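You operate a simulated robot arm through the tools that you are given. There is no shell and no other tool. Be economical: measure what you need, move in short steps, check, and stop when the job is done.

You are at the controls of a simulated two-armed robot. One attempt, no reset.

## Task
Get ready to taxi: mixture to RICH, press START, levers up to the taxi gate, glow key on.
Fine: gate knob down first, levers afterwards; press START once, at idle; leave it running.

It is judged by the outcome, as a careful person would: the job done as asked, and still so three seconds after it is handed in. It fails if anything else is knocked over, pushed out of place, dropped, spilled or broken.

## Robot
Two 7-joint arms with fingered hands on one trunk, on a base that drives. Base frame: it is fixed to the floor where the robot stands at the start and does not move with it; the origin is under the middle of the robot, x ahead of it, y to its left, z up. Units: m, rad, N and s.
The left shoulder is at the start at [0.2, 0.135, 0.745], the right one opposite. Places, roughly: battery toggle [0, 1.7, 0.8]; friction dial [0.6, 0.2, 0.6]; fuel guard [0.1, 1.7, 0.9]; fuel toggle [0.1, 1.7, 0.8]; gate knob [0.7, 0, 0.6]; gear key [0.1, 1.6, 0.8]; mixture slider [0.7, 0.3, 0.6]; pump toggle [0.2, 1.7, 0.8]; view key [0.1, 1.6, 0.8]. Payload 4 kg a hand.
The tool frame of a hand sits at the grasp point between the pads (the TCP): z along the fingers, y along the line on which they close. The tips reach 0.025 m beyond it. The gripper opens to 0.088 m. The gripper's body begins 0.029 m behind the TCP. The gripper is a hand of 4 fingers: y runs from the thumb to the fingers, the wrist lies at [-0.013, -0.106, -0.174] in the tool frame, and closing takes about 1.5 s.
Orientation is told as [roll, pitch, yaw] about the base's x, y, z axes, in that order, counted from this pose: with the fingers straight down and the wrist toward the robot, the tool's x, y and z point along [0, 1, 0], [1, 0, 0] and [0, 0, -1] of the base frame.

## Interface
- The arms move only by the tool apply_moves. It takes "left_plan", "right_plan" or both (then of equal length, played together; a hand with none holds still); each is a list of rows, each a list of 7 numbers: the turn, a rotation vector about the base's x, y, z in units of 60 degrees (1.0 is 60 degrees), then the shift along the base's x, y, z in units of 250 mm (1.0 is 250 mm), then the finger opening in m, from 0 to 0.088. In form: [[wx, wy, wz, x, y, z, hand], ...]. A call has 1 to 20 rows; each row is the pose to reach, as a shift and turn from the pose commanded when the call began. A call with a number of a shift or a turn outside -1 to 1 is refused whole. A row lasts 0.2 s, in which the tool goes at most 0.05 m and 0.15 rad; a call with a longer step from one row to the next is refused whole, and so is a gripper value outside its range. A pose out of reach is approached as far as the arm can. The call stops where the force on the tool passes 90 N (or 10 N more than at its start, if that is more) or the arm is blocked; 0.2 s more then pass. Each finger travels about 0.153 m/s and halts on what it meets, pressing with about 28 N; the grip force reading is that of the motor and also rises with nothing between the fingers. The clock runs only during rows and for 0.2 s after the last one: add rows that repeat a pose to give the fingers time. The reply holds the time, the measured pose of the TCP, the force on the tool along the base axes, the opening and the grip force, in the units named above and with some noise, with the torque about the TCP (base axes, N m) and any sound that the robot's microphone picked up.
- Cameras (640 x 400 px; columns grow to the right, rows downward): "scene" is now at [0.1329, 0.0367, 1.3475]; the picture's right is [0.43, -0.90, 0.00], its down [-0.65, -0.31, -0.70] and it looks along [0.63, 0.30, -0.72] (base axes); focal length 265 px, centre (320, 200). "left" rides on the left gripper at [-0.064, -0.083, -0.098] in its tool frame; the picture's right is [-0.62, -0.37, 0.69], its down [0.71, -0.63, 0.30] and it looks along [0.33, 0.68, 0.65] (tool axes); focal length 265 px, centre (320, 200). "right" rides on the right gripper at [0.064, -0.083, -0.098] in its tool frame; the picture's right is [-0.62, 0.37, -0.69], its down [-0.71, -0.63, 0.30] and it looks along [-0.32, 0.68, 0.65] (tool axes); focal length 265 px, centre (320, 200). There is no depth. A picture from a camera that has moved, and an enlarged one, comes with that camera's place and axes in the base frame and with its lens.
- camera(camera): a new picture of that camera. It takes no simulated time.
- slide_trunk(by): slides the trunk up (or, below 0, down) by that many m; the arms and the scene camera ride with it, the base frame stays. It gives what a move gives, with no picture.
- drive_base(legs): drives the robot by 1 to 6 legs, each [ahead, left, turn to the left] in m, m and rad, along the robot's own axes; the way and the turn of a leg run together, so that a leg with both is an arc; at most 1.5 m and 3.142 rad a leg. The arms and the cameras ride along, it lands a little off, and it stops where it bumps. It gives what a move gives.
- grasp_type(shape, hand): the hand has 4 fingers and takes this shape, open, in about a second: jaw (thumb against the fingers, like two jaws); tri (thumb and two fingers); tip (a fingertip pinch); poke (one finger out to press); point (the index stretched); flat (the hand flat); cup (the hand cupped); fist (a fist). The gripper value then closes the fingers along that shape, each until it touches; the sizes above hold for jaw. It gives what a move gives, with no picture.
- turn_head(pan, tilt): turns the head with the scene camera to pan (to the left, within 1.693 rad either way) and tilt (down, from -0.506 to 1.204), counted from straight ahead of the robot. It gives what a move gives.
- close_up(camera, box): a new picture of the part [left, top, right, bottom] of that camera's present view, enlarged. It takes no simulated time.
- finish_job(): hands the job in; it is judged then, once.

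Work in short steps. Places have to be worked out from the pictures, the camera data and where the tool is seen: move nearer, look again, correct. Check each grasp and each placing, and mend what went wrong. You have 120 turns and 108 pictures in all, those below and enlarged ones among them. Open the grippers and draw the arms clear of the work before you hand the job in, unless the task says otherwise; then end with one line.

The tools are called after "Emit:" as name(argument=value, ...) on one line, values as JSON. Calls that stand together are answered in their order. apply_moves: Moves the arms, as the interface text tells. Its arguments: {"type":"object","properties":{"left_plan":{"type":"array"},"right_plan":{"type":"array"}},"required":[]} The other tools are called the same way: slide_trunk (by) slides the trunk up or down; grasp_type (shape, hand) gives the hand a shape; drive_base (legs) drives the base; turn_head (pan, tilt) turns the head that bears the scene camera; camera (camera) takes a picture; close_up (camera, box) takes an enlarged picture of a part of a camera's view; finish_job () hands the job in.

At the start:

```text
time: 0.0
left_tcp_pos: [0.5303, 0.3698, 0.921]
left_ee_rot: [-0.001, -0.002, -0.001]
left_wrist_force: [-0.4, -1.0, 0.2]
left_torque: [0.0, -0.02, -0.03]
left_finger_gap: 0.0874
left_grip_force: 0.0
left_shape: jaw
right_tcp_pos: [0.6362, -0.0499, 0.8342]
right_ee_rot: [-0.001, 0.001, -0.001]
right_wrist_force: [-0.8, 0.0, 0.0]
right_torque: [-0.03, -0.03, -0.01]
right_finger_gap: 0.0878
right_grip_force: 0.0
right_shape: jaw
trunk travel left (down, up): [-0.35, 0.42]
robot x, y, heading: [0.0016, 0.0029, 0.003]
head pan, tilt: [0.447, 0.798]
```

scene: 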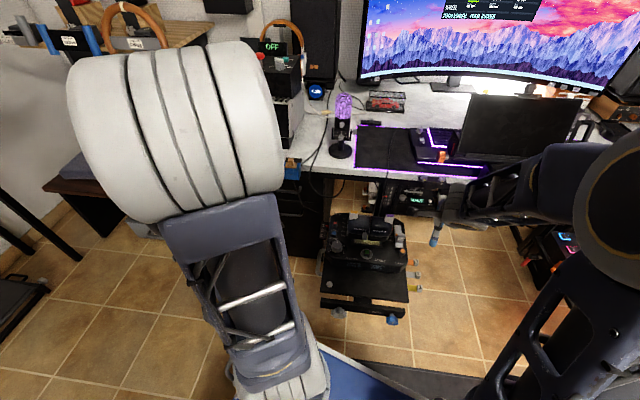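
right: 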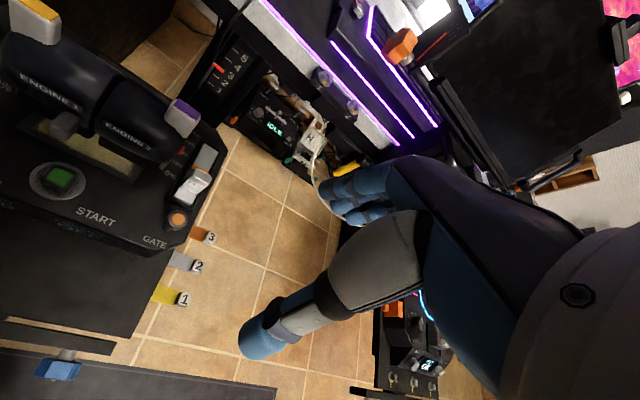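
left: 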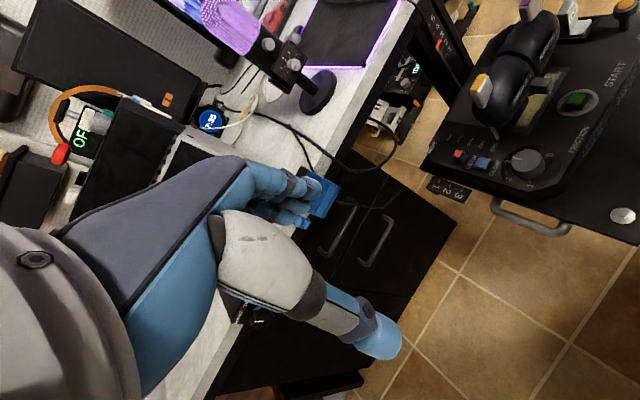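

The throttle quadrant is visible around scene (365,245). I'll enlarge it in all three views to read the labels.

Emit:
close_up(camera="scene", box=[300, 190, 460, 290])

Emit:
close_up(camera="right", box=[0, 0, 320, 200])

Emit:
close_up(camera="left", box=[400, 0, 640, 250])

Emit:
close_up(camera="right", box=[0, 180, 240, 400])

```text
4.00 times, centred on (380, 240) of scene
camera zoom: at [0.1329, 0.0367, 1.3475], right [0.43, -0.9, 0.0], down [-0.65, -0.31, -0.7], along [0.63, 0.3, -0.72], focal length 1061 px, centre (80, 40)
```

zoom: 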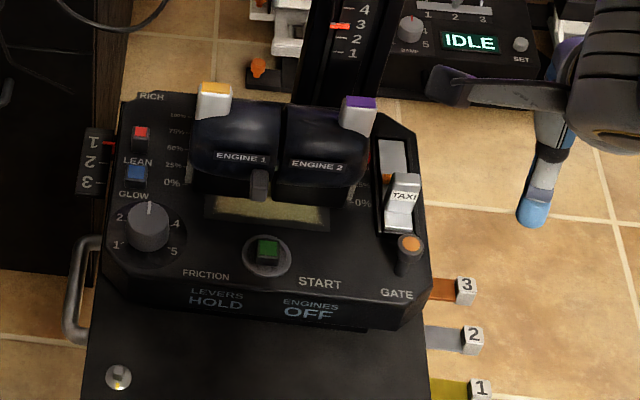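

```text
2.00 times, centred on (160, 100) of right
camera zoom: at [0.5522, 0.0136, 0.9325], right [0.37, -0.62, 0.69], down [-0.63, -0.71, -0.3], along [0.68, -0.32, -0.65], focal length 531 px, centre (640, 400)
```

zoom: 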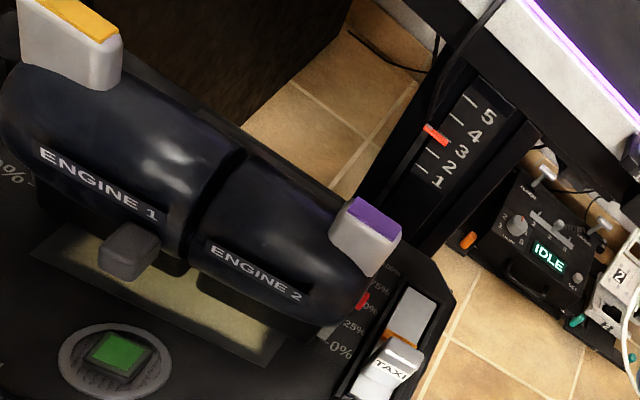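

```text
1.60 times, centred on (520, 125) of left
camera zoom: at [0.4462, 0.306, 1.0196], right [-0.37, -0.62, -0.69], down [-0.63, 0.71, -0.3], along [0.68, 0.33, -0.65], focal length 425 px, centre (0, 320)
```

zoom: 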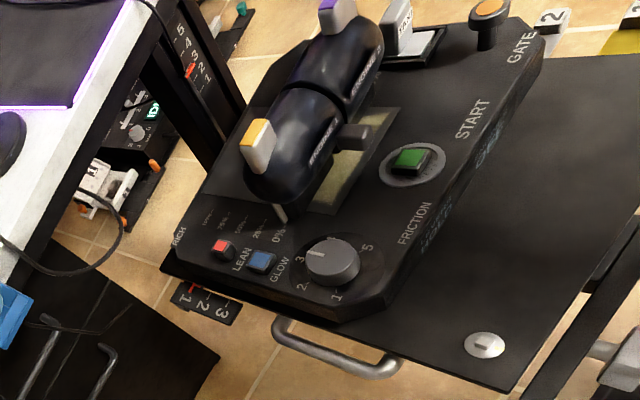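

```text
1.82 times, centred on (120, 290) of right
camera zoom: at [0.5522, 0.0136, 0.9325], right [0.37, -0.62, 0.69], down [-0.63, -0.71, -0.3], along [0.68, -0.32, -0.65], focal length 483 px, centre (684, 36)
```

zoom: 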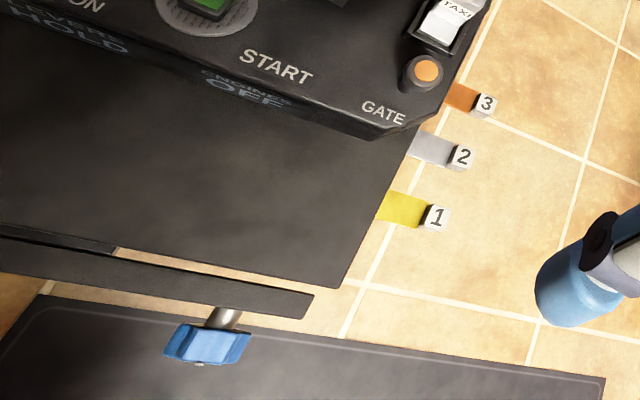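

I triangulated: gate knob ≈(0.688,0.003,0.612), START ≈(0.65,0.11,0.585), mixture knob ≈(0.713,0.257,0.59), glow key ≈(0.678,0.244,0.58); the panel is yawed about 0.35 rad. I'll zoom in for more detail.

Emit:
close_up(camera="left", box=[450, 60, 550, 130])

Emit:
close_up(camera="scene", box=[325, 205, 385, 260])

Emit:
close_up(camera="scene", box=[370, 210, 420, 265])

```text
5.71 times, centred on (500, 95) of left
camera zoom: at [0.4462, 0.306, 1.0196], right [-0.37, -0.62, -0.69], down [-0.63, 0.71, -0.3], along [0.68, 0.33, -0.65], focal length 1517 px, centre (-709, 800)
```

zoom: 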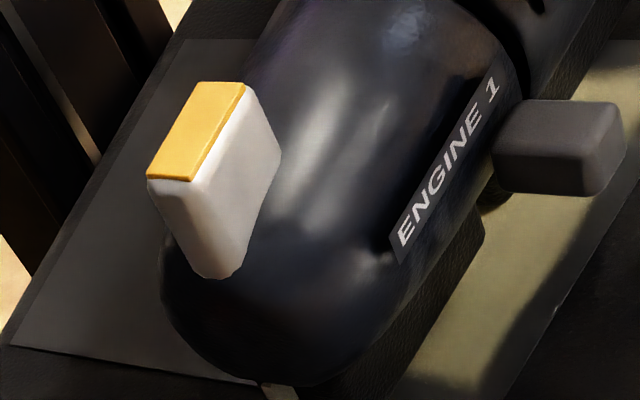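

```text
7.27 times, centred on (355, 232) of scene
camera zoom: at [0.1329, 0.0367, 1.3475], right [0.43, -0.9, 0.0], down [-0.65, -0.31, -0.7], along [0.63, 0.3, -0.72], focal length 1930 px, centre (66, -36)
```

zoom: 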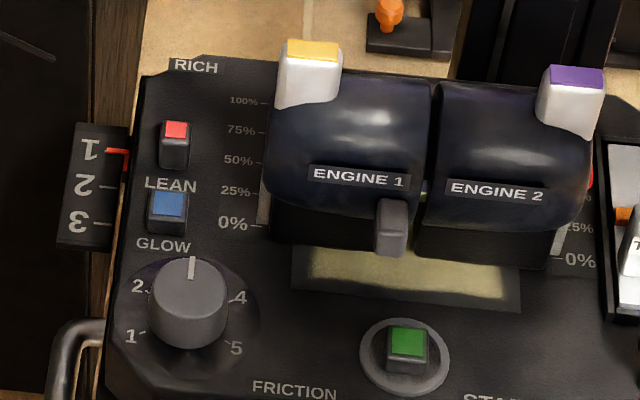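

```text
7.27 times, centred on (395, 238) of scene
camera zoom: at [0.1329, 0.0367, 1.3475], right [0.43, -0.9, 0.0], down [-0.65, -0.31, -0.7], along [0.63, 0.3, -0.72], focal length 1930 px, centre (-226, -73)
```

zoom: 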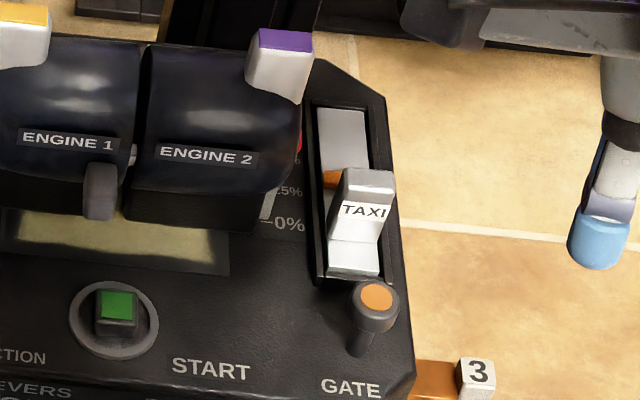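

Now I'll shape both hands to poke and look at where the fingertip appears relative to the tool.

Emit:
grasp_type(hand="left", shape="poke")

Emit:
grasp_type(hand="right", shape="poke")

Emit:
camera(camera="left")

Emit:
camera(camera="right")

Emit:
camera(camera="scene")

```text
time: 0.9
left_tcp_pos: [0.5298, 0.3687, 0.9212]
left_ee_rot: [-0.001, -0.002, 0.001]
left_wrist_force: [0.7, 0.2, 0.1]
left_torque: [0.04, 0.02, 0.01]
left_finger_gap: 0.0
left_grip_force: 0.0
left_shape: poke
right_tcp_pos: [0.6361, -0.05, 0.8339]
right_ee_rot: [-0.001, 0.0, 0.0]
right_wrist_force: [-0.3, 0.2, 0.7]
right_torque: [-0.03, -0.02, 0.02]
right_finger_gap: 0.0875
right_grip_force: 0.1
right_shape: jaw
trunk travel left (down, up): [-0.35, 0.42]
robot x, y, heading: [-0.0002, 0.0021, -0.003]
head pan, tilt: [0.447, 0.798]
```

```text
time: 1.8
left_tcp_pos: [0.5297, 0.3695, 0.921]
left_ee_rot: [-0.001, -0.002, 0.0]
left_wrist_force: [-0.3, 0.3, 0.4]
left_torque: [0.0, -0.01, 0.01]
left_finger_gap: 0.0
left_grip_force: 0.0
left_shape: poke
right_tcp_pos: [0.6354, -0.05, 0.8338]
right_ee_rot: [0.0, 0.001, 0.001]
right_wrist_force: [-0.3, -0.5, 0.3]
right_torque: [0.01, -0.01, -0.02]
right_finger_gap: 0.0003
right_grip_force: 0.0
right_shape: poke
trunk travel left (down, up): [-0.35, 0.42]
robot x, y, heading: [-0.0015, 0.0007, 0.002]
head pan, tilt: [0.447, 0.798]
```

```text
97 pictures are left
camera left: at [0.4463, 0.306, 1.0196], right [-0.37, -0.62, -0.69], down [-0.63, 0.71, -0.3], along [0.68, 0.33, -0.65], focal length 265 px, centre (320, 200)
```

left: 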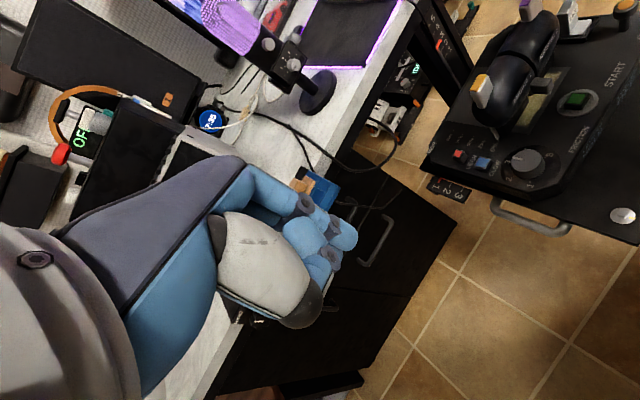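

```text
96 pictures are left
camera right: at [0.5522, 0.0136, 0.9325], right [0.37, -0.62, 0.69], down [-0.63, -0.71, -0.3], along [0.68, -0.32, -0.65], focal length 265 px, centre (320, 200)
```

right: 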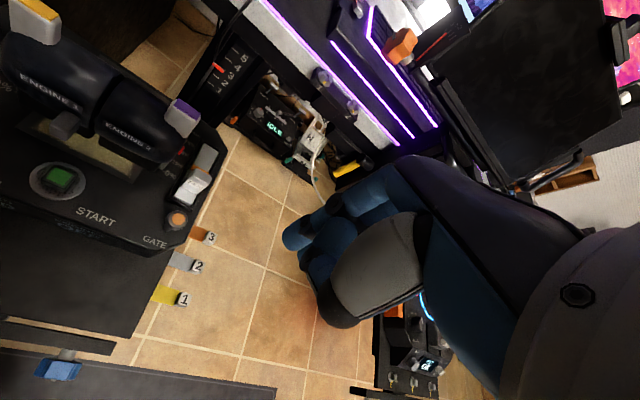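

```text
95 pictures are left
camera scene: at [0.1329, 0.0367, 1.3475], right [0.43, -0.9, 0.0], down [-0.65, -0.31, -0.7], along [0.63, 0.3, -0.72], focal length 265 px, centre (320, 200)
```

scene: 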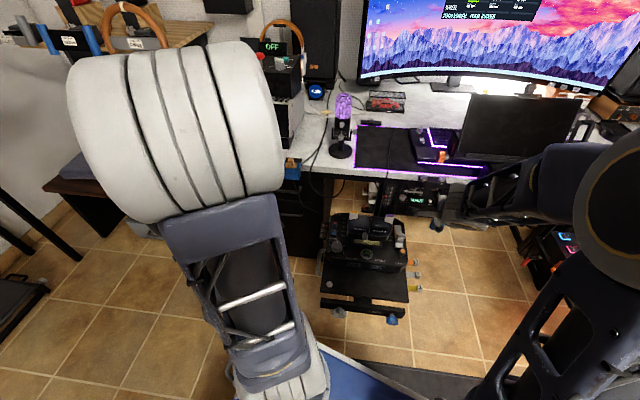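

Fingertip in poke sits about 1 cm inward of the TCP axis, ~2 cm beyond it. I'll move the left hand, yawed 20° to match the panel, to hover above and just short of the mixture knob.

Emit:
apply_moves(left_plan=[[0, 0, 0.033, 0.063, -0.044, -0.06, 0], [0, 0, 0.067, 0.126, -0.088, -0.12, 0], [0, 0, 0.1, 0.188, -0.132, -0.18, 0], [0, 0, 0.133, 0.251, -0.176, -0.24, 0], [0, 0, 0.167, 0.314, -0.22, -0.3, 0], [0, 0, 0.2, 0.377, -0.264, -0.36, 0], [0, 0, 0.233, 0.44, -0.308, -0.42, 0], [0, 0, 0.267, 0.502, -0.352, -0.48, 0], [0, 0, 0.3, 0.565, -0.396, -0.54, 0], [0, 0, 0.333, 0.628, -0.44, -0.604, 0], [0, 0, 0.333, 0.628, -0.44, -0.604, 0]])

Emit:
camera(camera="left")

Emit:
camera(camera="scene")

```text
time: 4.2
left_tcp_pos: [0.6877, 0.2592, 0.7707]
left_ee_rot: [0.003, -0.002, 0.349]
left_wrist_force: [-0.3, -0.2, -0.7]
left_torque: [0.02, -0.03, 0.01]
left_finger_gap: 0.0
left_grip_force: 0.2
left_shape: poke
right_tcp_pos: [0.635, -0.0501, 0.8338]
right_ee_rot: [0.0, -0.002, -0.001]
right_wrist_force: [-0.4, 0.2, 0.0]
right_torque: [-0.02, -0.01, -0.01]
right_finger_gap: 0.0
right_grip_force: 0.1
right_shape: poke
trunk travel left (down, up): [-0.35, 0.42]
robot x, y, heading: [0.0021, -0.0017, -0.003]
head pan, tilt: [0.447, 0.798]
```

```text
94 pictures are left
camera left: at [0.631, 0.1711, 0.8683], right [-0.13, -0.71, -0.69], down [-0.84, 0.46, -0.3], along [0.53, 0.54, -0.65], focal length 265 px, centre (320, 200)
```

left: 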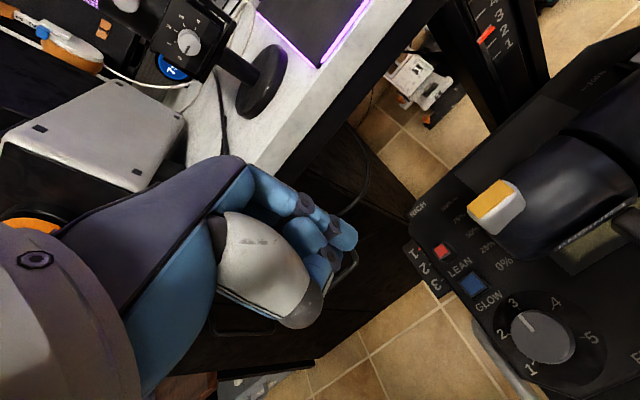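

```text
93 pictures are left
camera scene: at [0.1329, 0.0367, 1.3475], right [0.43, -0.9, 0.0], down [-0.65, -0.31, -0.7], along [0.63, 0.3, -0.72], focal length 265 px, centre (320, 200)
```

scene: 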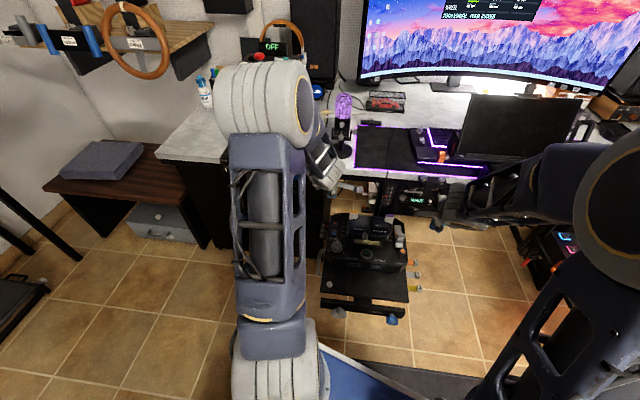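

Estimates agree (knob ≈(0.715,0.253), key ≈(0.679,0.242)). Zoom on the knobs to see slot and clearance.

Emit:
close_up(camera="left", box=[390, 180, 550, 320])

Emit:
close_up(camera="left", box=[280, 180, 380, 280])

```text
2.86 times, centred on (470, 250) of left
camera zoom: at [0.631, 0.1711, 0.8683], right [-0.13, -0.71, -0.69], down [-0.84, 0.46, -0.3], along [0.53, 0.54, -0.65], focal length 758 px, centre (-109, 57)
```

zoom: 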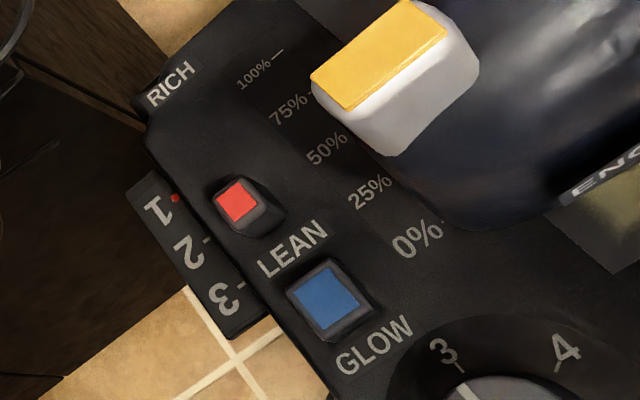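

```text
4.00 times, centred on (330, 230) of left
camera zoom: at [0.631, 0.1711, 0.8683], right [-0.13, -0.71, -0.69], down [-0.84, 0.46, -0.3], along [0.53, 0.54, -0.65], focal length 1062 px, centre (280, 80)
```

zoom: 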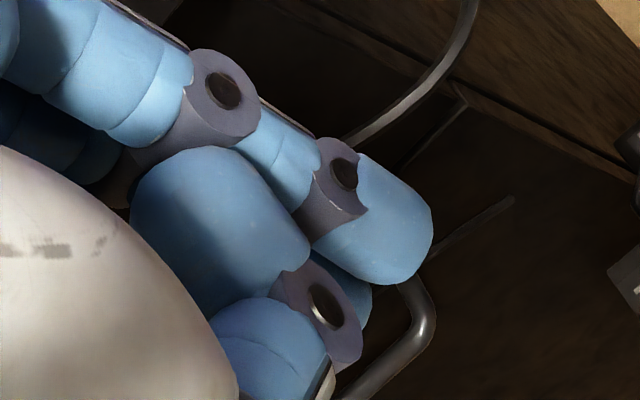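

Clearance for the finger between knob and key is about 25 mm versus a 14 mm finger. Lower to ~4 cm above the panel just short of the knob and check.

Emit:
apply_moves(left_plan=[[0, 0, 0, 0.011, -0.005, -0.125, 0], [0, 0, 0, 0.022, -0.009, -0.25, 0], [0, 0, 0, 0.033, -0.014, -0.375, 0], [0, 0, 0, 0.044, -0.018, -0.5, 0], [0, 0, 0, 0.044, -0.018, -0.5, 0]])

Emit:
camera(camera="left")

Emit:
close_up(camera="scene", box=[300, 170, 420, 270])

Emit:
camera(camera="right")

```text
time: 5.4
left_tcp_pos: [0.6989, 0.255, 0.6457]
left_ee_rot: [0.002, -0.002, 0.348]
left_wrist_force: [0.2, -0.4, 0.2]
left_torque: [0.02, 0.0, -0.03]
left_finger_gap: 0.0
left_grip_force: 0.1
left_shape: poke
right_tcp_pos: [0.6353, -0.0503, 0.8348]
right_ee_rot: [0.0, -0.001, -0.001]
right_wrist_force: [0.9, -0.2, 0.3]
right_torque: [-0.02, -0.01, 0.01]
right_finger_gap: 0.0001
right_grip_force: 0.0
right_shape: poke
trunk travel left (down, up): [-0.35, 0.42]
robot x, y, heading: [0.0013, 0.0014, 0.001]
head pan, tilt: [0.447, 0.798]
```

```text
90 pictures are left
camera left: at [0.6416, 0.1677, 0.7432], right [-0.13, -0.71, -0.69], down [-0.84, 0.46, -0.3], along [0.53, 0.54, -0.65], focal length 265 px, centre (320, 200)
```

left: 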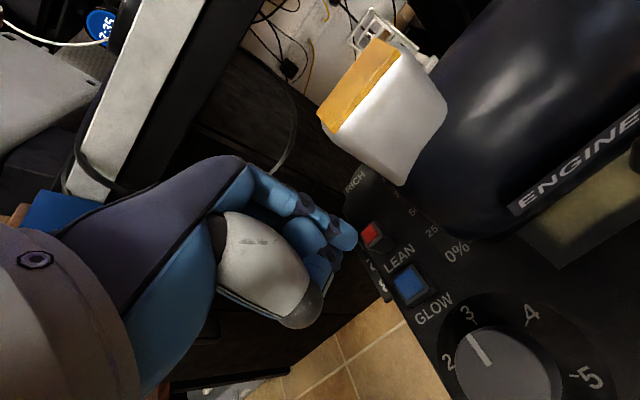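

```text
4.00 times, centred on (360, 220) of scene
camera zoom: at [0.133, 0.0367, 1.3475], right [0.43, -0.9, 0.0], down [-0.65, -0.31, -0.7], along [0.63, 0.3, -0.72], focal length 1061 px, centre (160, 120)
```

zoom: 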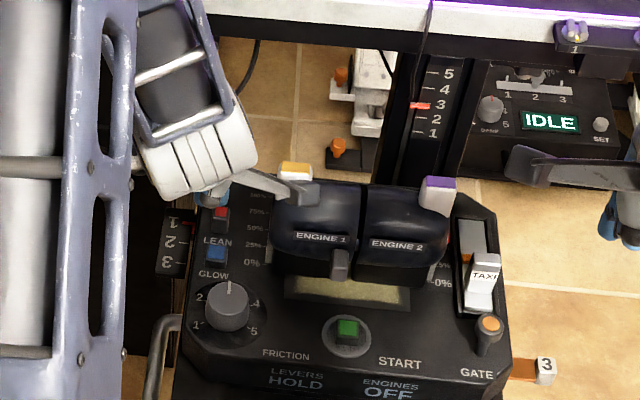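

```text
88 pictures are left
camera right: at [0.5522, 0.0136, 0.9325], right [0.37, -0.62, 0.69], down [-0.63, -0.71, -0.3], along [0.68, -0.32, -0.65], focal length 265 px, centre (320, 200)
```

right: 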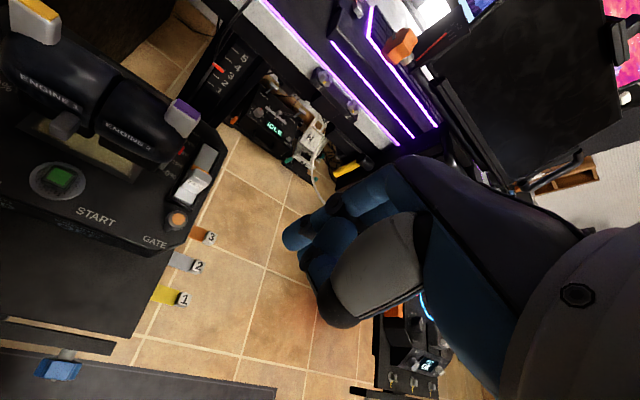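

Geometry consistent. Back off 4 mm toward the robot, then descend ~38 mm so the fingertip is beside the knob.

Emit:
apply_moves(left_plan=[[0, 0, 0, -0.015, -0.006, 0, 0], [0, 0, 0, -0.015, -0.006, -0.05, 0], [0, 0, 0, -0.015, -0.006, -0.1, 0], [0, 0, 0, -0.015, -0.006, -0.125, 0], [0, 0, 0, -0.015, -0.006, -0.15, 0], [0, 0, 0, -0.015, -0.006, -0.15, 0]])

Emit:
close_up(camera="left", box=[280, 160, 440, 320])

Emit:
close_up(camera="scene", box=[325, 190, 405, 250])

```text
time: 6.8
left_tcp_pos: [0.6946, 0.2531, 0.6078]
left_ee_rot: [0.0, -0.003, 0.35]
left_wrist_force: [-0.3, 0.1, 1.1]
left_torque: [0.0, 0.02, 0.02]
left_finger_gap: 0.0001
left_grip_force: 0.2
left_shape: poke
right_tcp_pos: [0.635, -0.0485, 0.8338]
right_ee_rot: [0.001, -0.001, 0.0]
right_wrist_force: [0.3, -0.9, 0.2]
right_torque: [-0.02, -0.02, 0.02]
right_finger_gap: 0.0001
right_grip_force: 0.0
right_shape: poke
trunk travel left (down, up): [-0.35, 0.42]
robot x, y, heading: [-0.0033, 0.0014, -0.002]
head pan, tilt: [0.447, 0.798]
```

```text
2.50 times, centred on (360, 240) of left
camera zoom: at [0.6377, 0.1657, 0.7059], right [-0.13, -0.71, -0.69], down [-0.84, 0.46, -0.3], along [0.53, 0.54, -0.65], focal length 664 px, centre (220, 100)
```

zoom: 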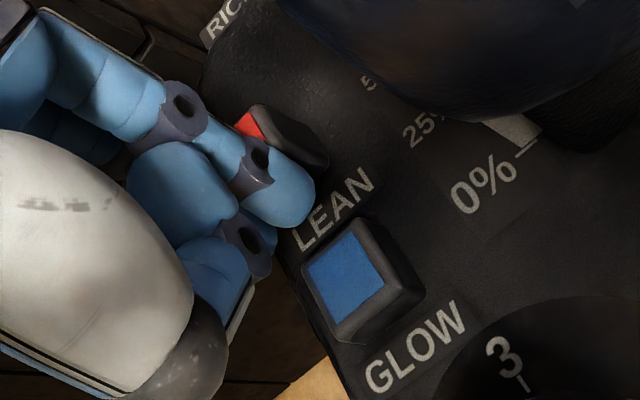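

```text
6.67 times, centred on (365, 220) of scene
camera zoom: at [0.133, 0.0367, 1.3475], right [0.43, -0.9, 0.0], down [-0.65, -0.31, -0.7], along [0.63, 0.3, -0.72], focal length 1769 px, centre (20, 67)
```

zoom: 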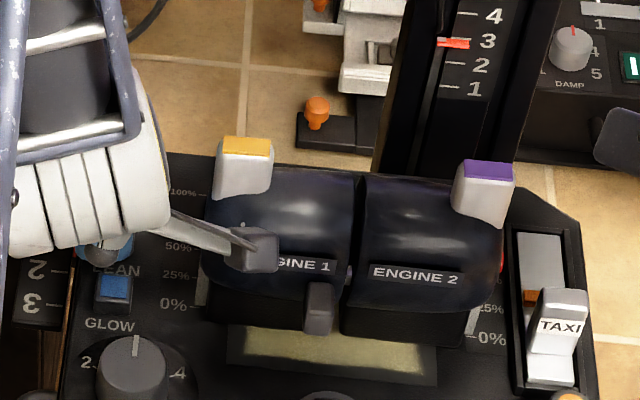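

The wrist camera mount would come near lever 1's tab (≈(0.69,0.19,0.71)) if I slid forward like this. I'll raise 30 mm and yaw the hand clockwise to −0.4 rad so the mount trails well clear, then re-check.

Emit:
apply_moves(left_plan=[[0, 0, 0, 0, 0, 0.12, 0], [0, 0, -0.12, 0.004, 0, 0.12, 0], [0, 0, -0.24, 0.008, 0, 0.12, 0], [0, 0, -0.36, 0.012, 0, 0.12, 0], [0, 0, -0.48, 0.016, 0, 0.12, 0], [0, 0, -0.6, 0.02, 0, 0.12, 0], [0, 0, -0.716, 0.023, 0, 0.12, 0], [0, 0, -0.716, 0.023, 0, 0.12, 0]])

Emit:
camera(camera="left")

Emit:
close_up(camera="scene", box=[300, 170, 420, 270])

```text
time: 8.6
left_tcp_pos: [0.701, 0.2533, 0.6385]
left_ee_rot: [0.002, 0.0, -0.402]
left_wrist_force: [-0.6, 1.0, 0.7]
left_torque: [-0.01, 0.01, 0.03]
left_finger_gap: 0.0001
left_grip_force: 0.1
left_shape: poke
right_tcp_pos: [0.6354, -0.0493, 0.8335]
right_ee_rot: [0.001, -0.001, -0.001]
right_wrist_force: [0.7, 1.3, 0.5]
right_torque: [-0.01, 0.02, 0.02]
right_finger_gap: 0.0
right_grip_force: 0.1
right_shape: poke
trunk travel left (down, up): [-0.35, 0.42]
robot x, y, heading: [-0.0045, 0.0006, -0.006]
head pan, tilt: [0.447, 0.798]
```

```text
85 pictures are left
camera left: at [0.5978, 0.2281, 0.7364], right [-0.58, -0.43, -0.69], down [-0.3, 0.9, -0.3], along [0.76, 0.03, -0.65], focal length 265 px, centre (320, 200)
```

left: 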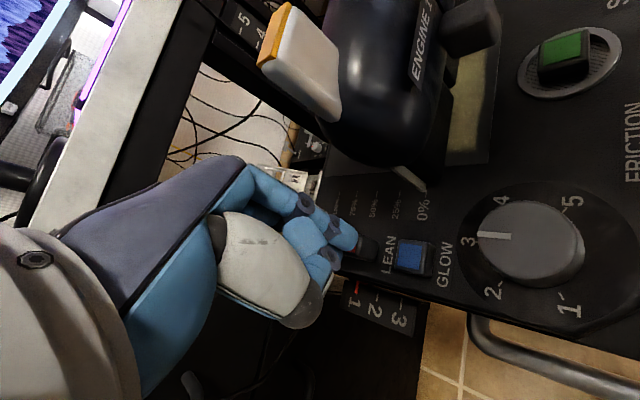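

```text
4.00 times, centred on (360, 220) of scene
camera zoom: at [0.133, 0.0367, 1.3475], right [0.43, -0.9, 0.0], down [-0.65, -0.31, -0.7], along [0.63, 0.3, -0.72], focal length 1061 px, centre (160, 120)
```

zoom: 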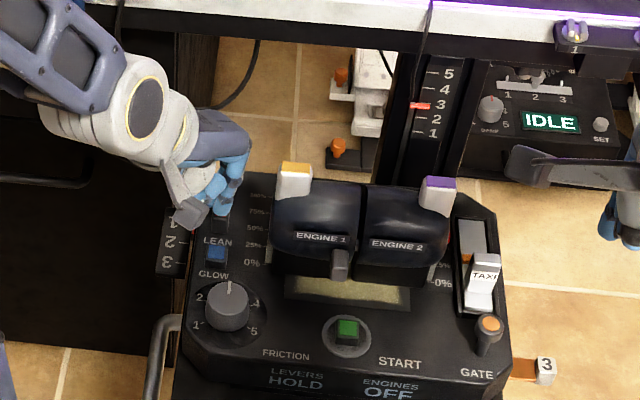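

Fingertip is in line, mount is clear of the lever. Descend 30 mm and look.

Emit:
apply_moves(left_plan=[[0, 0, 0, 0, 0, -0.05, 0], [0, 0, 0, 0, 0, -0.1, 0], [0, 0, 0, 0, 0, -0.13, 0], [0, 0, 0, 0, 0, -0.13, 0]])

Emit:
close_up(camera="left", box=[280, 160, 440, 320])

Emit:
close_up(camera="scene", box=[325, 200, 385, 250])

```text
time: 9.6
left_tcp_pos: [0.7014, 0.2558, 0.608]
left_ee_rot: [0.008, -0.007, -0.4]
left_wrist_force: [-4.2, 18.0, 38.9]
left_torque: [0.37, -0.25, 0.11]
left_finger_gap: 0.0002
left_grip_force: 0.0
left_shape: poke
right_tcp_pos: [0.635, -0.0484, 0.8346]
right_ee_rot: [-0.001, 0.0, 0.001]
right_wrist_force: [-0.2, 0.1, -0.2]
right_torque: [-0.03, 0.0, -0.04]
right_finger_gap: 0.0
right_grip_force: 0.1
right_shape: poke
trunk travel left (down, up): [-0.35, 0.42]
robot x, y, heading: [-0.0, 0.0009, -0.002]
head pan, tilt: [0.447, 0.798]
```

```text
2.50 times, centred on (360, 240) of left
camera zoom: at [0.5987, 0.2293, 0.7057], right [-0.57, -0.43, -0.7], down [-0.3, 0.9, -0.3], along [0.76, 0.04, -0.65], focal length 664 px, centre (220, 100)
```

zoom: 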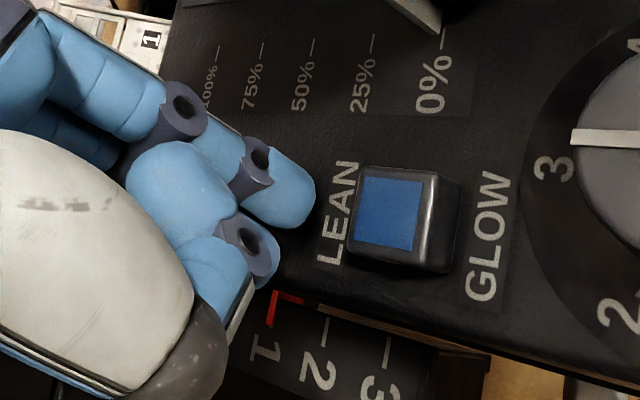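

```text
8.00 times, centred on (355, 225) of scene
camera zoom: at [0.1319, 0.0368, 1.3481], right [0.43, -0.9, 0.0], down [-0.65, -0.31, -0.7], along [0.63, 0.3, -0.72], focal length 2122 px, centre (40, 0)
```

zoom: 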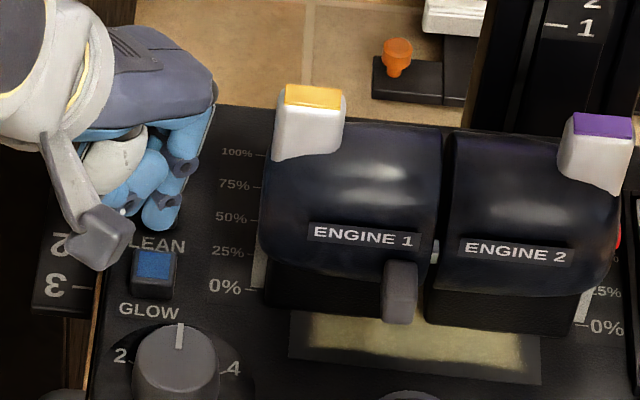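

Contact of ~40 N appears, likely a curled middle finger touching the knob. I'll lift, go to yaw 0 (middle finger then stays behind the knob; mount still clear), and descend again more gently.

Emit:
apply_moves(left_plan=[[0, 0, 0, 0, 0, 0.06, 0], [0, 0, 0, 0, 0, 0.12, 0], [0, 0, 0.13, -0.005, 0, 0.12, 0], [0, 0, 0.26, -0.01, 0, 0.12, 0], [0, 0, 0.382, -0.016, -0.002, 0.12, 0], [0, 0, 0.382, -0.016, -0.002, 0.12, 0]])

Emit:
close_up(camera="left", box=[280, 130, 480, 330])

Emit:
close_up(camera="scene", box=[325, 200, 385, 250])

```text
time: 11.0
left_tcp_pos: [0.6956, 0.2538, 0.6352]
left_ee_rot: [0.001, -0.002, 0.003]
left_wrist_force: [-0.7, 0.6, -0.3]
left_torque: [0.01, -0.01, 0.04]
left_finger_gap: 0.0
left_grip_force: 0.0
left_shape: poke
right_tcp_pos: [0.6351, -0.0497, 0.8334]
right_ee_rot: [0.0, 0.0, -0.001]
right_wrist_force: [0.1, 0.1, -0.1]
right_torque: [-0.02, -0.02, -0.01]
right_finger_gap: 0.0001
right_grip_force: 0.1
right_shape: poke
trunk travel left (down, up): [-0.35, 0.42]
robot x, y, heading: [0.0028, -0.002, -0.003]
head pan, tilt: [0.447, 0.798]
```

```text
2.00 times, centred on (380, 230) of left
camera zoom: at [0.6121, 0.1895, 0.7337], right [-0.37, -0.62, -0.69], down [-0.63, 0.71, -0.3], along [0.68, 0.33, -0.65], focal length 531 px, centre (200, 140)
```

zoom: 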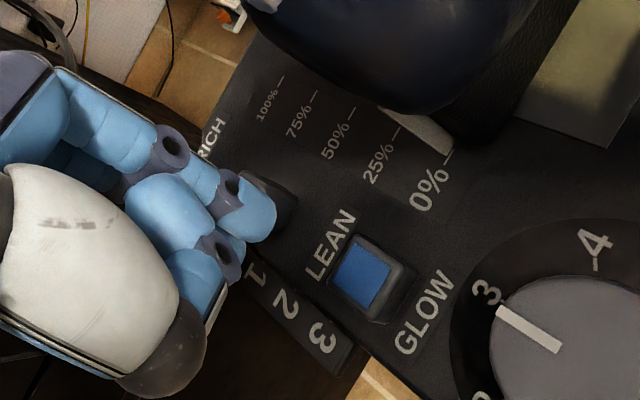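

```text
8.00 times, centred on (355, 225) of scene
camera zoom: at [0.1329, 0.0367, 1.3475], right [0.43, -0.9, 0.0], down [-0.65, -0.31, -0.7], along [0.63, 0.3, -0.72], focal length 2122 px, centre (40, 0)
```

zoom: 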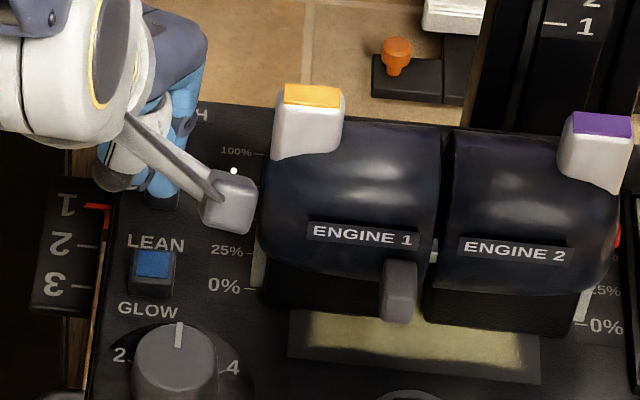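

Panel hasn't moved, and the knob is just ahead of the fingertip. Descend 30 mm here, slowly.

Emit:
apply_moves(left_plan=[[0, 0, 0, 0, 0, -0.04, 0], [0, 0, 0, 0, 0, -0.08, 0], [0, 0, 0, 0, 0, -0.1, 0], [0, 0, 0, 0, 0, -0.11, 0], [0, 0, 0, 0, 0, -0.11, 0]])

Emit:
close_up(camera="left", box=[280, 130, 480, 330])

Emit:
close_up(camera="scene", box=[325, 200, 385, 250])

```text
time: 12.2
left_tcp_pos: [0.6954, 0.2537, 0.6091]
left_ee_rot: [0.003, -0.001, 0.0]
left_wrist_force: [0.1, 0.3, -0.1]
left_torque: [-0.04, -0.01, 0.0]
left_finger_gap: 0.0
left_grip_force: 0.0
left_shape: poke
right_tcp_pos: [0.6357, -0.0491, 0.8344]
right_ee_rot: [0.0, 0.001, 0.0]
right_wrist_force: [0.1, -0.6, -0.5]
right_torque: [0.03, -0.01, -0.02]
right_finger_gap: 0.0
right_grip_force: 0.1
right_shape: poke
trunk travel left (down, up): [-0.35, 0.42]
robot x, y, heading: [0.0003, 0.0022, -0.006]
head pan, tilt: [0.447, 0.798]
```

```text
2.00 times, centred on (380, 230) of left
camera zoom: at [0.6121, 0.1895, 0.7061], right [-0.37, -0.62, -0.69], down [-0.63, 0.71, -0.3], along [0.68, 0.32, -0.65], focal length 531 px, centre (200, 140)
```

zoom: 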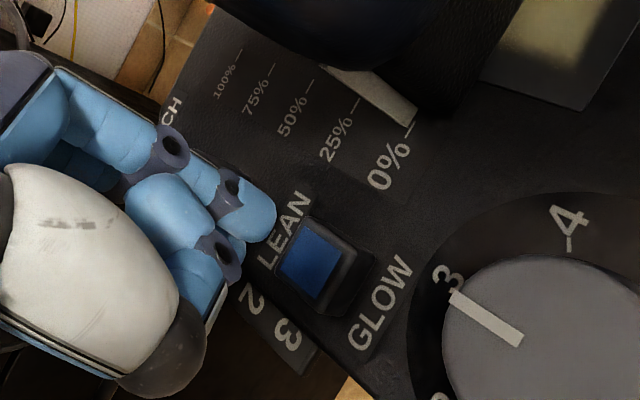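

```text
8.00 times, centred on (355, 225) of scene
camera zoom: at [0.133, 0.0367, 1.3475], right [0.43, -0.9, 0.0], down [-0.65, -0.31, -0.7], along [0.63, 0.3, -0.72], focal length 2122 px, centre (40, 0)
```

zoom: 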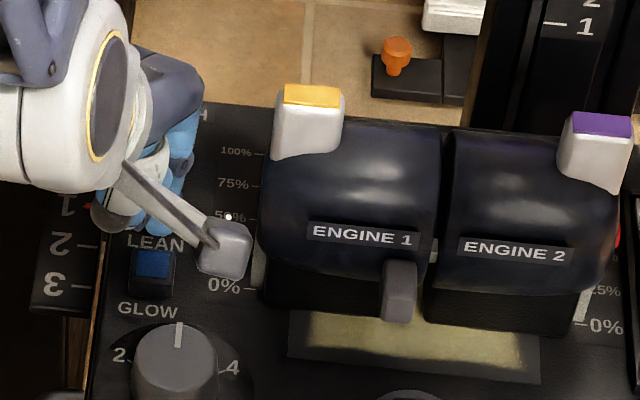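

No contact force. Push along the panel's forward direction in 4 mm steps, 24 mm first.

Emit:
apply_moves(left_plan=[[0, 0, 0, 0.015, 0.0055, 0, 0], [0, 0, 0, 0.03, 0.011, 0, 0], [0, 0, 0, 0.045, 0.0165, 0, 0], [0, 0, 0, 0.06, 0.022, 0, 0], [0, 0, 0, 0.075, 0.0275, 0, 0], [0, 0, 0, 0.09, 0.033, 0, 0]])

Emit:
close_up(camera="left", box=[280, 130, 480, 330])

Emit:
close_up(camera="scene", box=[325, 200, 385, 250])

```text
time: 13.6
left_tcp_pos: [0.7176, 0.2607, 0.6078]
left_ee_rot: [0.0, -0.002, 0.0]
left_wrist_force: [0.0, 0.7, 2.0]
left_torque: [0.03, 0.01, 0.02]
left_finger_gap: 0.0
left_grip_force: 0.0
left_shape: poke
right_tcp_pos: [0.6349, -0.0484, 0.8346]
right_ee_rot: [-0.001, 0.0, 0.0]
right_wrist_force: [0.7, 0.4, 0.6]
right_torque: [-0.01, 0.0, 0.0]
right_finger_gap: 0.0002
right_grip_force: 0.1
right_shape: poke
trunk travel left (down, up): [-0.35, 0.42]
robot x, y, heading: [0.0018, -0.0002, 0.001]
head pan, tilt: [0.447, 0.798]
```

```text
2.00 times, centred on (380, 230) of left
camera zoom: at [0.6348, 0.1977, 0.7063], right [-0.37, -0.62, -0.69], down [-0.63, 0.71, -0.3], along [0.68, 0.32, -0.65], focal length 531 px, centre (200, 140)
```

zoom: 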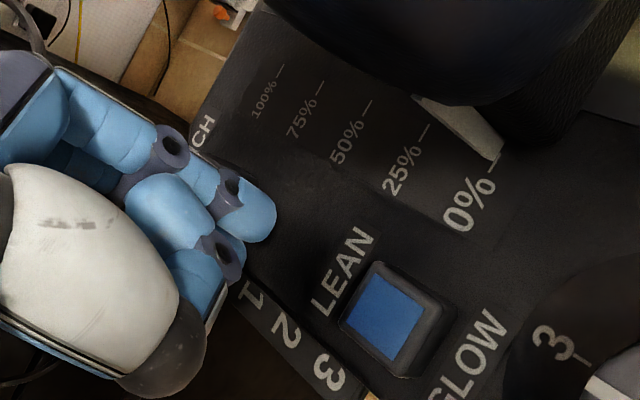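

```text
8.00 times, centred on (355, 225) of scene
camera zoom: at [0.1329, 0.0367, 1.3475], right [0.43, -0.9, 0.0], down [-0.65, -0.31, -0.7], along [0.63, 0.3, -0.72], focal length 2122 px, centre (40, 0)
```

zoom: 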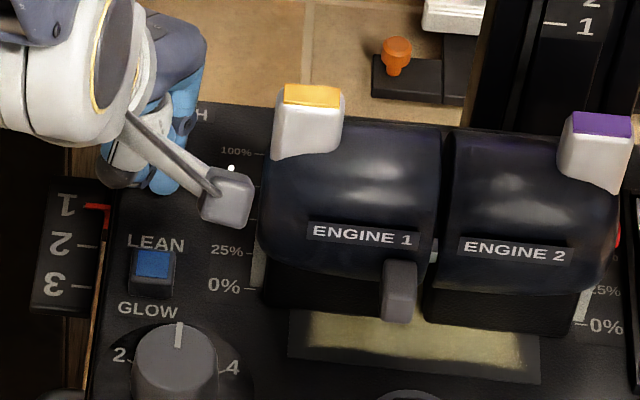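

The knob is being carried ahead of the finger (no longer at LEAN). Push another 20 mm and watch the force.

Emit:
apply_moves(left_plan=[[0, 0, 0, 0.015, 0.0055, 0, 0], [0, 0, 0, 0.03, 0.011, 0, 0], [0, 0, 0, 0.045, 0.0165, 0, 0], [0, 0, 0, 0.06, 0.022, 0, 0], [0, 0, 0, 0.075, 0.0275, 0, 0]])

Emit:
close_up(camera="left", box=[280, 130, 480, 330])

Emit:
close_up(camera="scene", box=[325, 200, 385, 250])

```text
time: 14.8
left_tcp_pos: [0.7357, 0.2674, 0.608]
left_ee_rot: [0.001, -0.001, -0.001]
left_wrist_force: [-0.6, 1.4, 1.9]
left_torque: [0.02, 0.01, 0.03]
left_finger_gap: 0.0001
left_grip_force: 0.0
left_shape: poke
right_tcp_pos: [0.6354, -0.049, 0.8339]
right_ee_rot: [-0.002, 0.001, 0.0]
right_wrist_force: [-0.3, -0.2, -0.7]
right_torque: [0.01, 0.01, 0.03]
right_finger_gap: 0.0
right_grip_force: 0.1
right_shape: poke
trunk travel left (down, up): [-0.35, 0.42]
robot x, y, heading: [0.0013, -0.0015, 0.001]
head pan, tilt: [0.447, 0.798]
```

```text
2.00 times, centred on (380, 230) of left
camera zoom: at [0.6536, 0.2052, 0.7061], right [-0.37, -0.62, -0.69], down [-0.63, 0.71, -0.3], along [0.69, 0.32, -0.65], focal length 531 px, centre (200, 140)
```

zoom: 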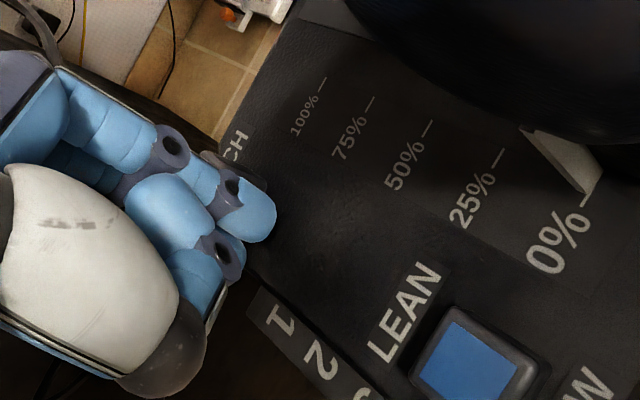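

```text
8.00 times, centred on (355, 225) of scene
camera zoom: at [0.1329, 0.0367, 1.3475], right [0.43, -0.9, 0.0], down [-0.65, -0.31, -0.7], along [0.63, 0.3, -0.72], focal length 2122 px, centre (40, 0)
```

zoom: 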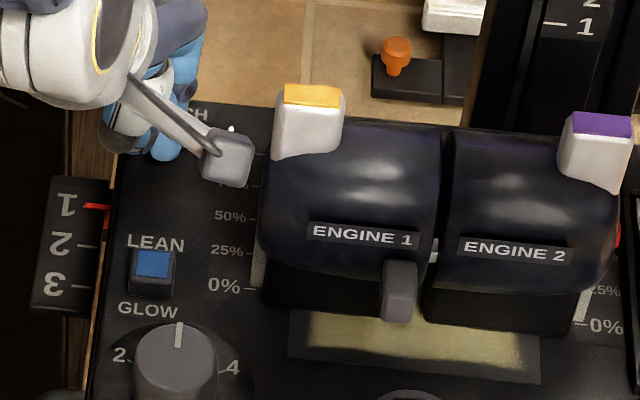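

Still little resistance; the knob's corner shows just ahead of the finger near RICH. Continue up to 10 mm in 2 mm steps.

Emit:
apply_moves(left_plan=[[0, 0, 0, 0.0075, 0.0027, 0, 0], [0, 0, 0, 0.015, 0.0055, 0, 0], [0, 0, 0, 0.0225, 0.008, 0, 0], [0, 0, 0, 0.03, 0.011, 0, 0], [0, 0, 0, 0.0375, 0.0137, 0, 0]])

Emit:
close_up(camera="left", box=[280, 130, 480, 330])

```text
time: 16.0
left_tcp_pos: [0.7461, 0.2719, 0.6091]
left_ee_rot: [0.0, -0.002, 0.0]
left_wrist_force: [-2.8, 3.0, 3.0]
left_torque: [0.08, 0.02, 0.04]
left_finger_gap: 0.0
left_grip_force: 0.0
left_shape: poke
right_tcp_pos: [0.6352, -0.0505, 0.8346]
right_ee_rot: [-0.001, 0.0, 0.0]
right_wrist_force: [0.6, -1.0, 0.2]
right_torque: [-0.02, 0.0, 0.0]
right_finger_gap: 0.0003
right_grip_force: 0.1
right_shape: poke
trunk travel left (down, up): [-0.35, 0.42]
robot x, y, heading: [-0.001, 0.0018, 0.0]
head pan, tilt: [0.447, 0.798]
```

```text
2.00 times, centred on (380, 230) of left
camera zoom: at [0.663, 0.208, 0.7061], right [-0.37, -0.62, -0.69], down [-0.63, 0.71, -0.3], along [0.68, 0.32, -0.65], focal length 531 px, centre (200, 140)
```

zoom: 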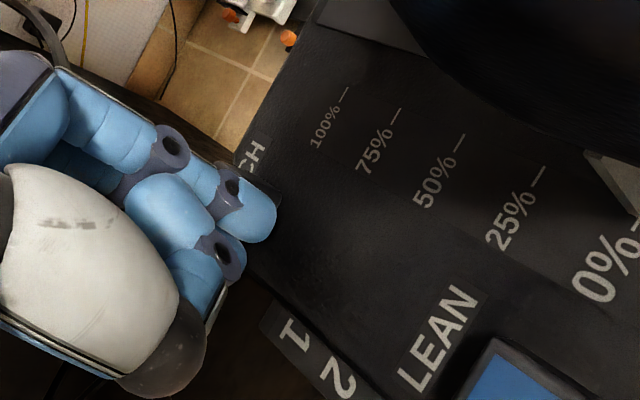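

Knob seems to be at or near its end, with slight lateral load. Lift straight up and check where it is.

Emit:
apply_moves(left_plan=[[0, 0, 0, -0.01, -0.003, 0.0, 0], [0, 0, 0, -0.01, -0.003, 0.1, 0], [0, 0, 0, -0.01, -0.003, 0.24, 0], [0, 0, 0, -0.1, 0.04, 0.35, 0], [0, 0, 0, -0.2, 0.1, 0.45, 0], [0, 0, 0, -0.3, 0.15, 0.5, 0]])

Emit:
close_up(camera="scene", box=[325, 200, 385, 250])

Emit:
camera(camera="left")

```text
time: 17.4
left_tcp_pos: [0.6719, 0.3079, 0.7313]
left_ee_rot: [-0.001, -0.002, -0.002]
left_wrist_force: [-0.4, 0.3, -0.1]
left_torque: [0.01, 0.02, 0.03]
left_finger_gap: 0.0
left_grip_force: 0.0
left_shape: poke
right_tcp_pos: [0.6351, -0.0497, 0.8335]
right_ee_rot: [0.0, 0.0, 0.0]
right_wrist_force: [0.0, -0.3, 0.9]
right_torque: [-0.02, 0.0, -0.02]
right_finger_gap: 0.0002
right_grip_force: 0.1
right_shape: poke
trunk travel left (down, up): [-0.35, 0.42]
robot x, y, heading: [-0.0, -0.0032, -0.002]
head pan, tilt: [0.447, 0.798]
```

```text
8.00 times, centred on (355, 225) of scene
camera zoom: at [0.1331, 0.0366, 1.3474], right [0.43, -0.9, 0.0], down [-0.65, -0.31, -0.7], along [0.63, 0.3, -0.72], focal length 2122 px, centre (40, 0)
```

zoom: 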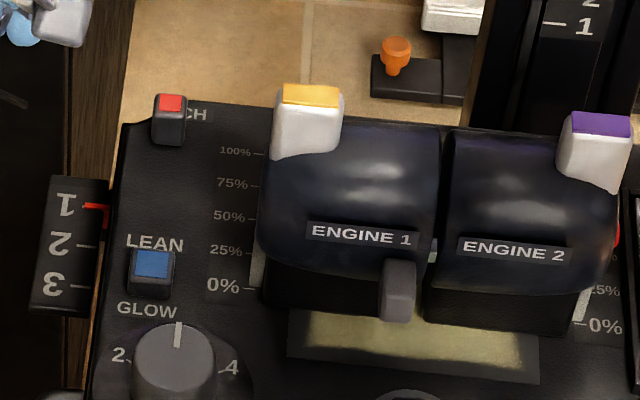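

```text
71 pictures are left
camera left: at [0.5876, 0.2449, 0.8302], right [-0.37, -0.62, -0.69], down [-0.63, 0.72, -0.3], along [0.69, 0.32, -0.65], focal length 265 px, centre (320, 200)
```

left: 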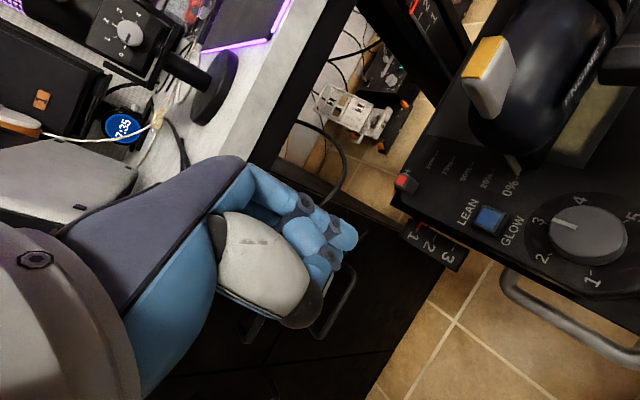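

Knob is now at the RICH label (51 mm of travel). The push never met a clear stop, so I'll nudge again gently to confirm the end.

Emit:
apply_moves(left_plan=[[0, 0, 0, 0.14, -0.08, -0.05, 0], [0, 0, 0, 0.27, -0.161, -0.15, 0], [0, 0, 0, 0.27, -0.161, -0.3, 0], [0, 0, 0, 0.27, -0.161, -0.42, 0], [0, 0, 0, 0.27, -0.161, -0.5, 0], [0, 0, 0, 0.285, -0.156, -0.5, 0], [0, 0, 0, 0.3, -0.15, -0.5, 0], [0, 0, 0, 0.308, -0.147, -0.5, 0], [0, 0, 0, 0.315, -0.1445, -0.5, 0], [0, 0, 0, 0.323, -0.142, -0.5, 0]])

Emit:
close_up(camera="left", box=[280, 130, 480, 330])

```text
time: 19.6
left_tcp_pos: [0.7507, 0.2721, 0.6083]
left_ee_rot: [0.001, 0.002, -0.002]
left_wrist_force: [-19.4, -3.7, 9.6]
left_torque: [-0.07, 0.2, -0.11]
left_finger_gap: 0.0
left_grip_force: 0.0
left_shape: poke
right_tcp_pos: [0.6352, -0.0488, 0.8337]
right_ee_rot: [0.0, 0.0, 0.0]
right_wrist_force: [0.7, -0.7, -1.0]
right_torque: [0.01, 0.01, 0.0]
right_finger_gap: 0.0004
right_grip_force: 0.0
right_shape: poke
trunk travel left (down, up): [-0.35, 0.42]
robot x, y, heading: [-0.0005, 0.0017, -0.0]
head pan, tilt: [0.447, 0.798]
```

```text
2.00 times, centred on (380, 230) of left
camera zoom: at [0.6671, 0.2095, 0.7061], right [-0.37, -0.62, -0.69], down [-0.63, 0.72, -0.3], along [0.68, 0.32, -0.66], focal length 531 px, centre (200, 140)
```

zoom: 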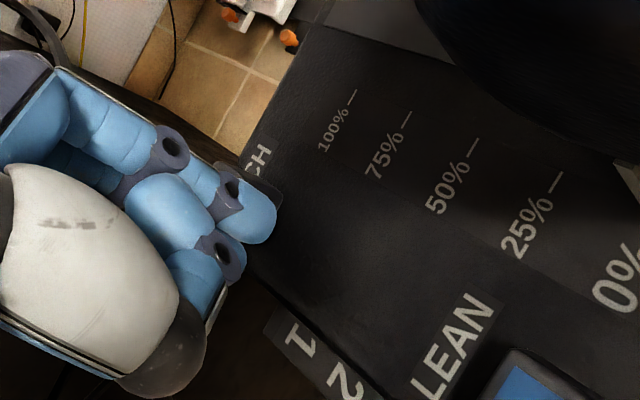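

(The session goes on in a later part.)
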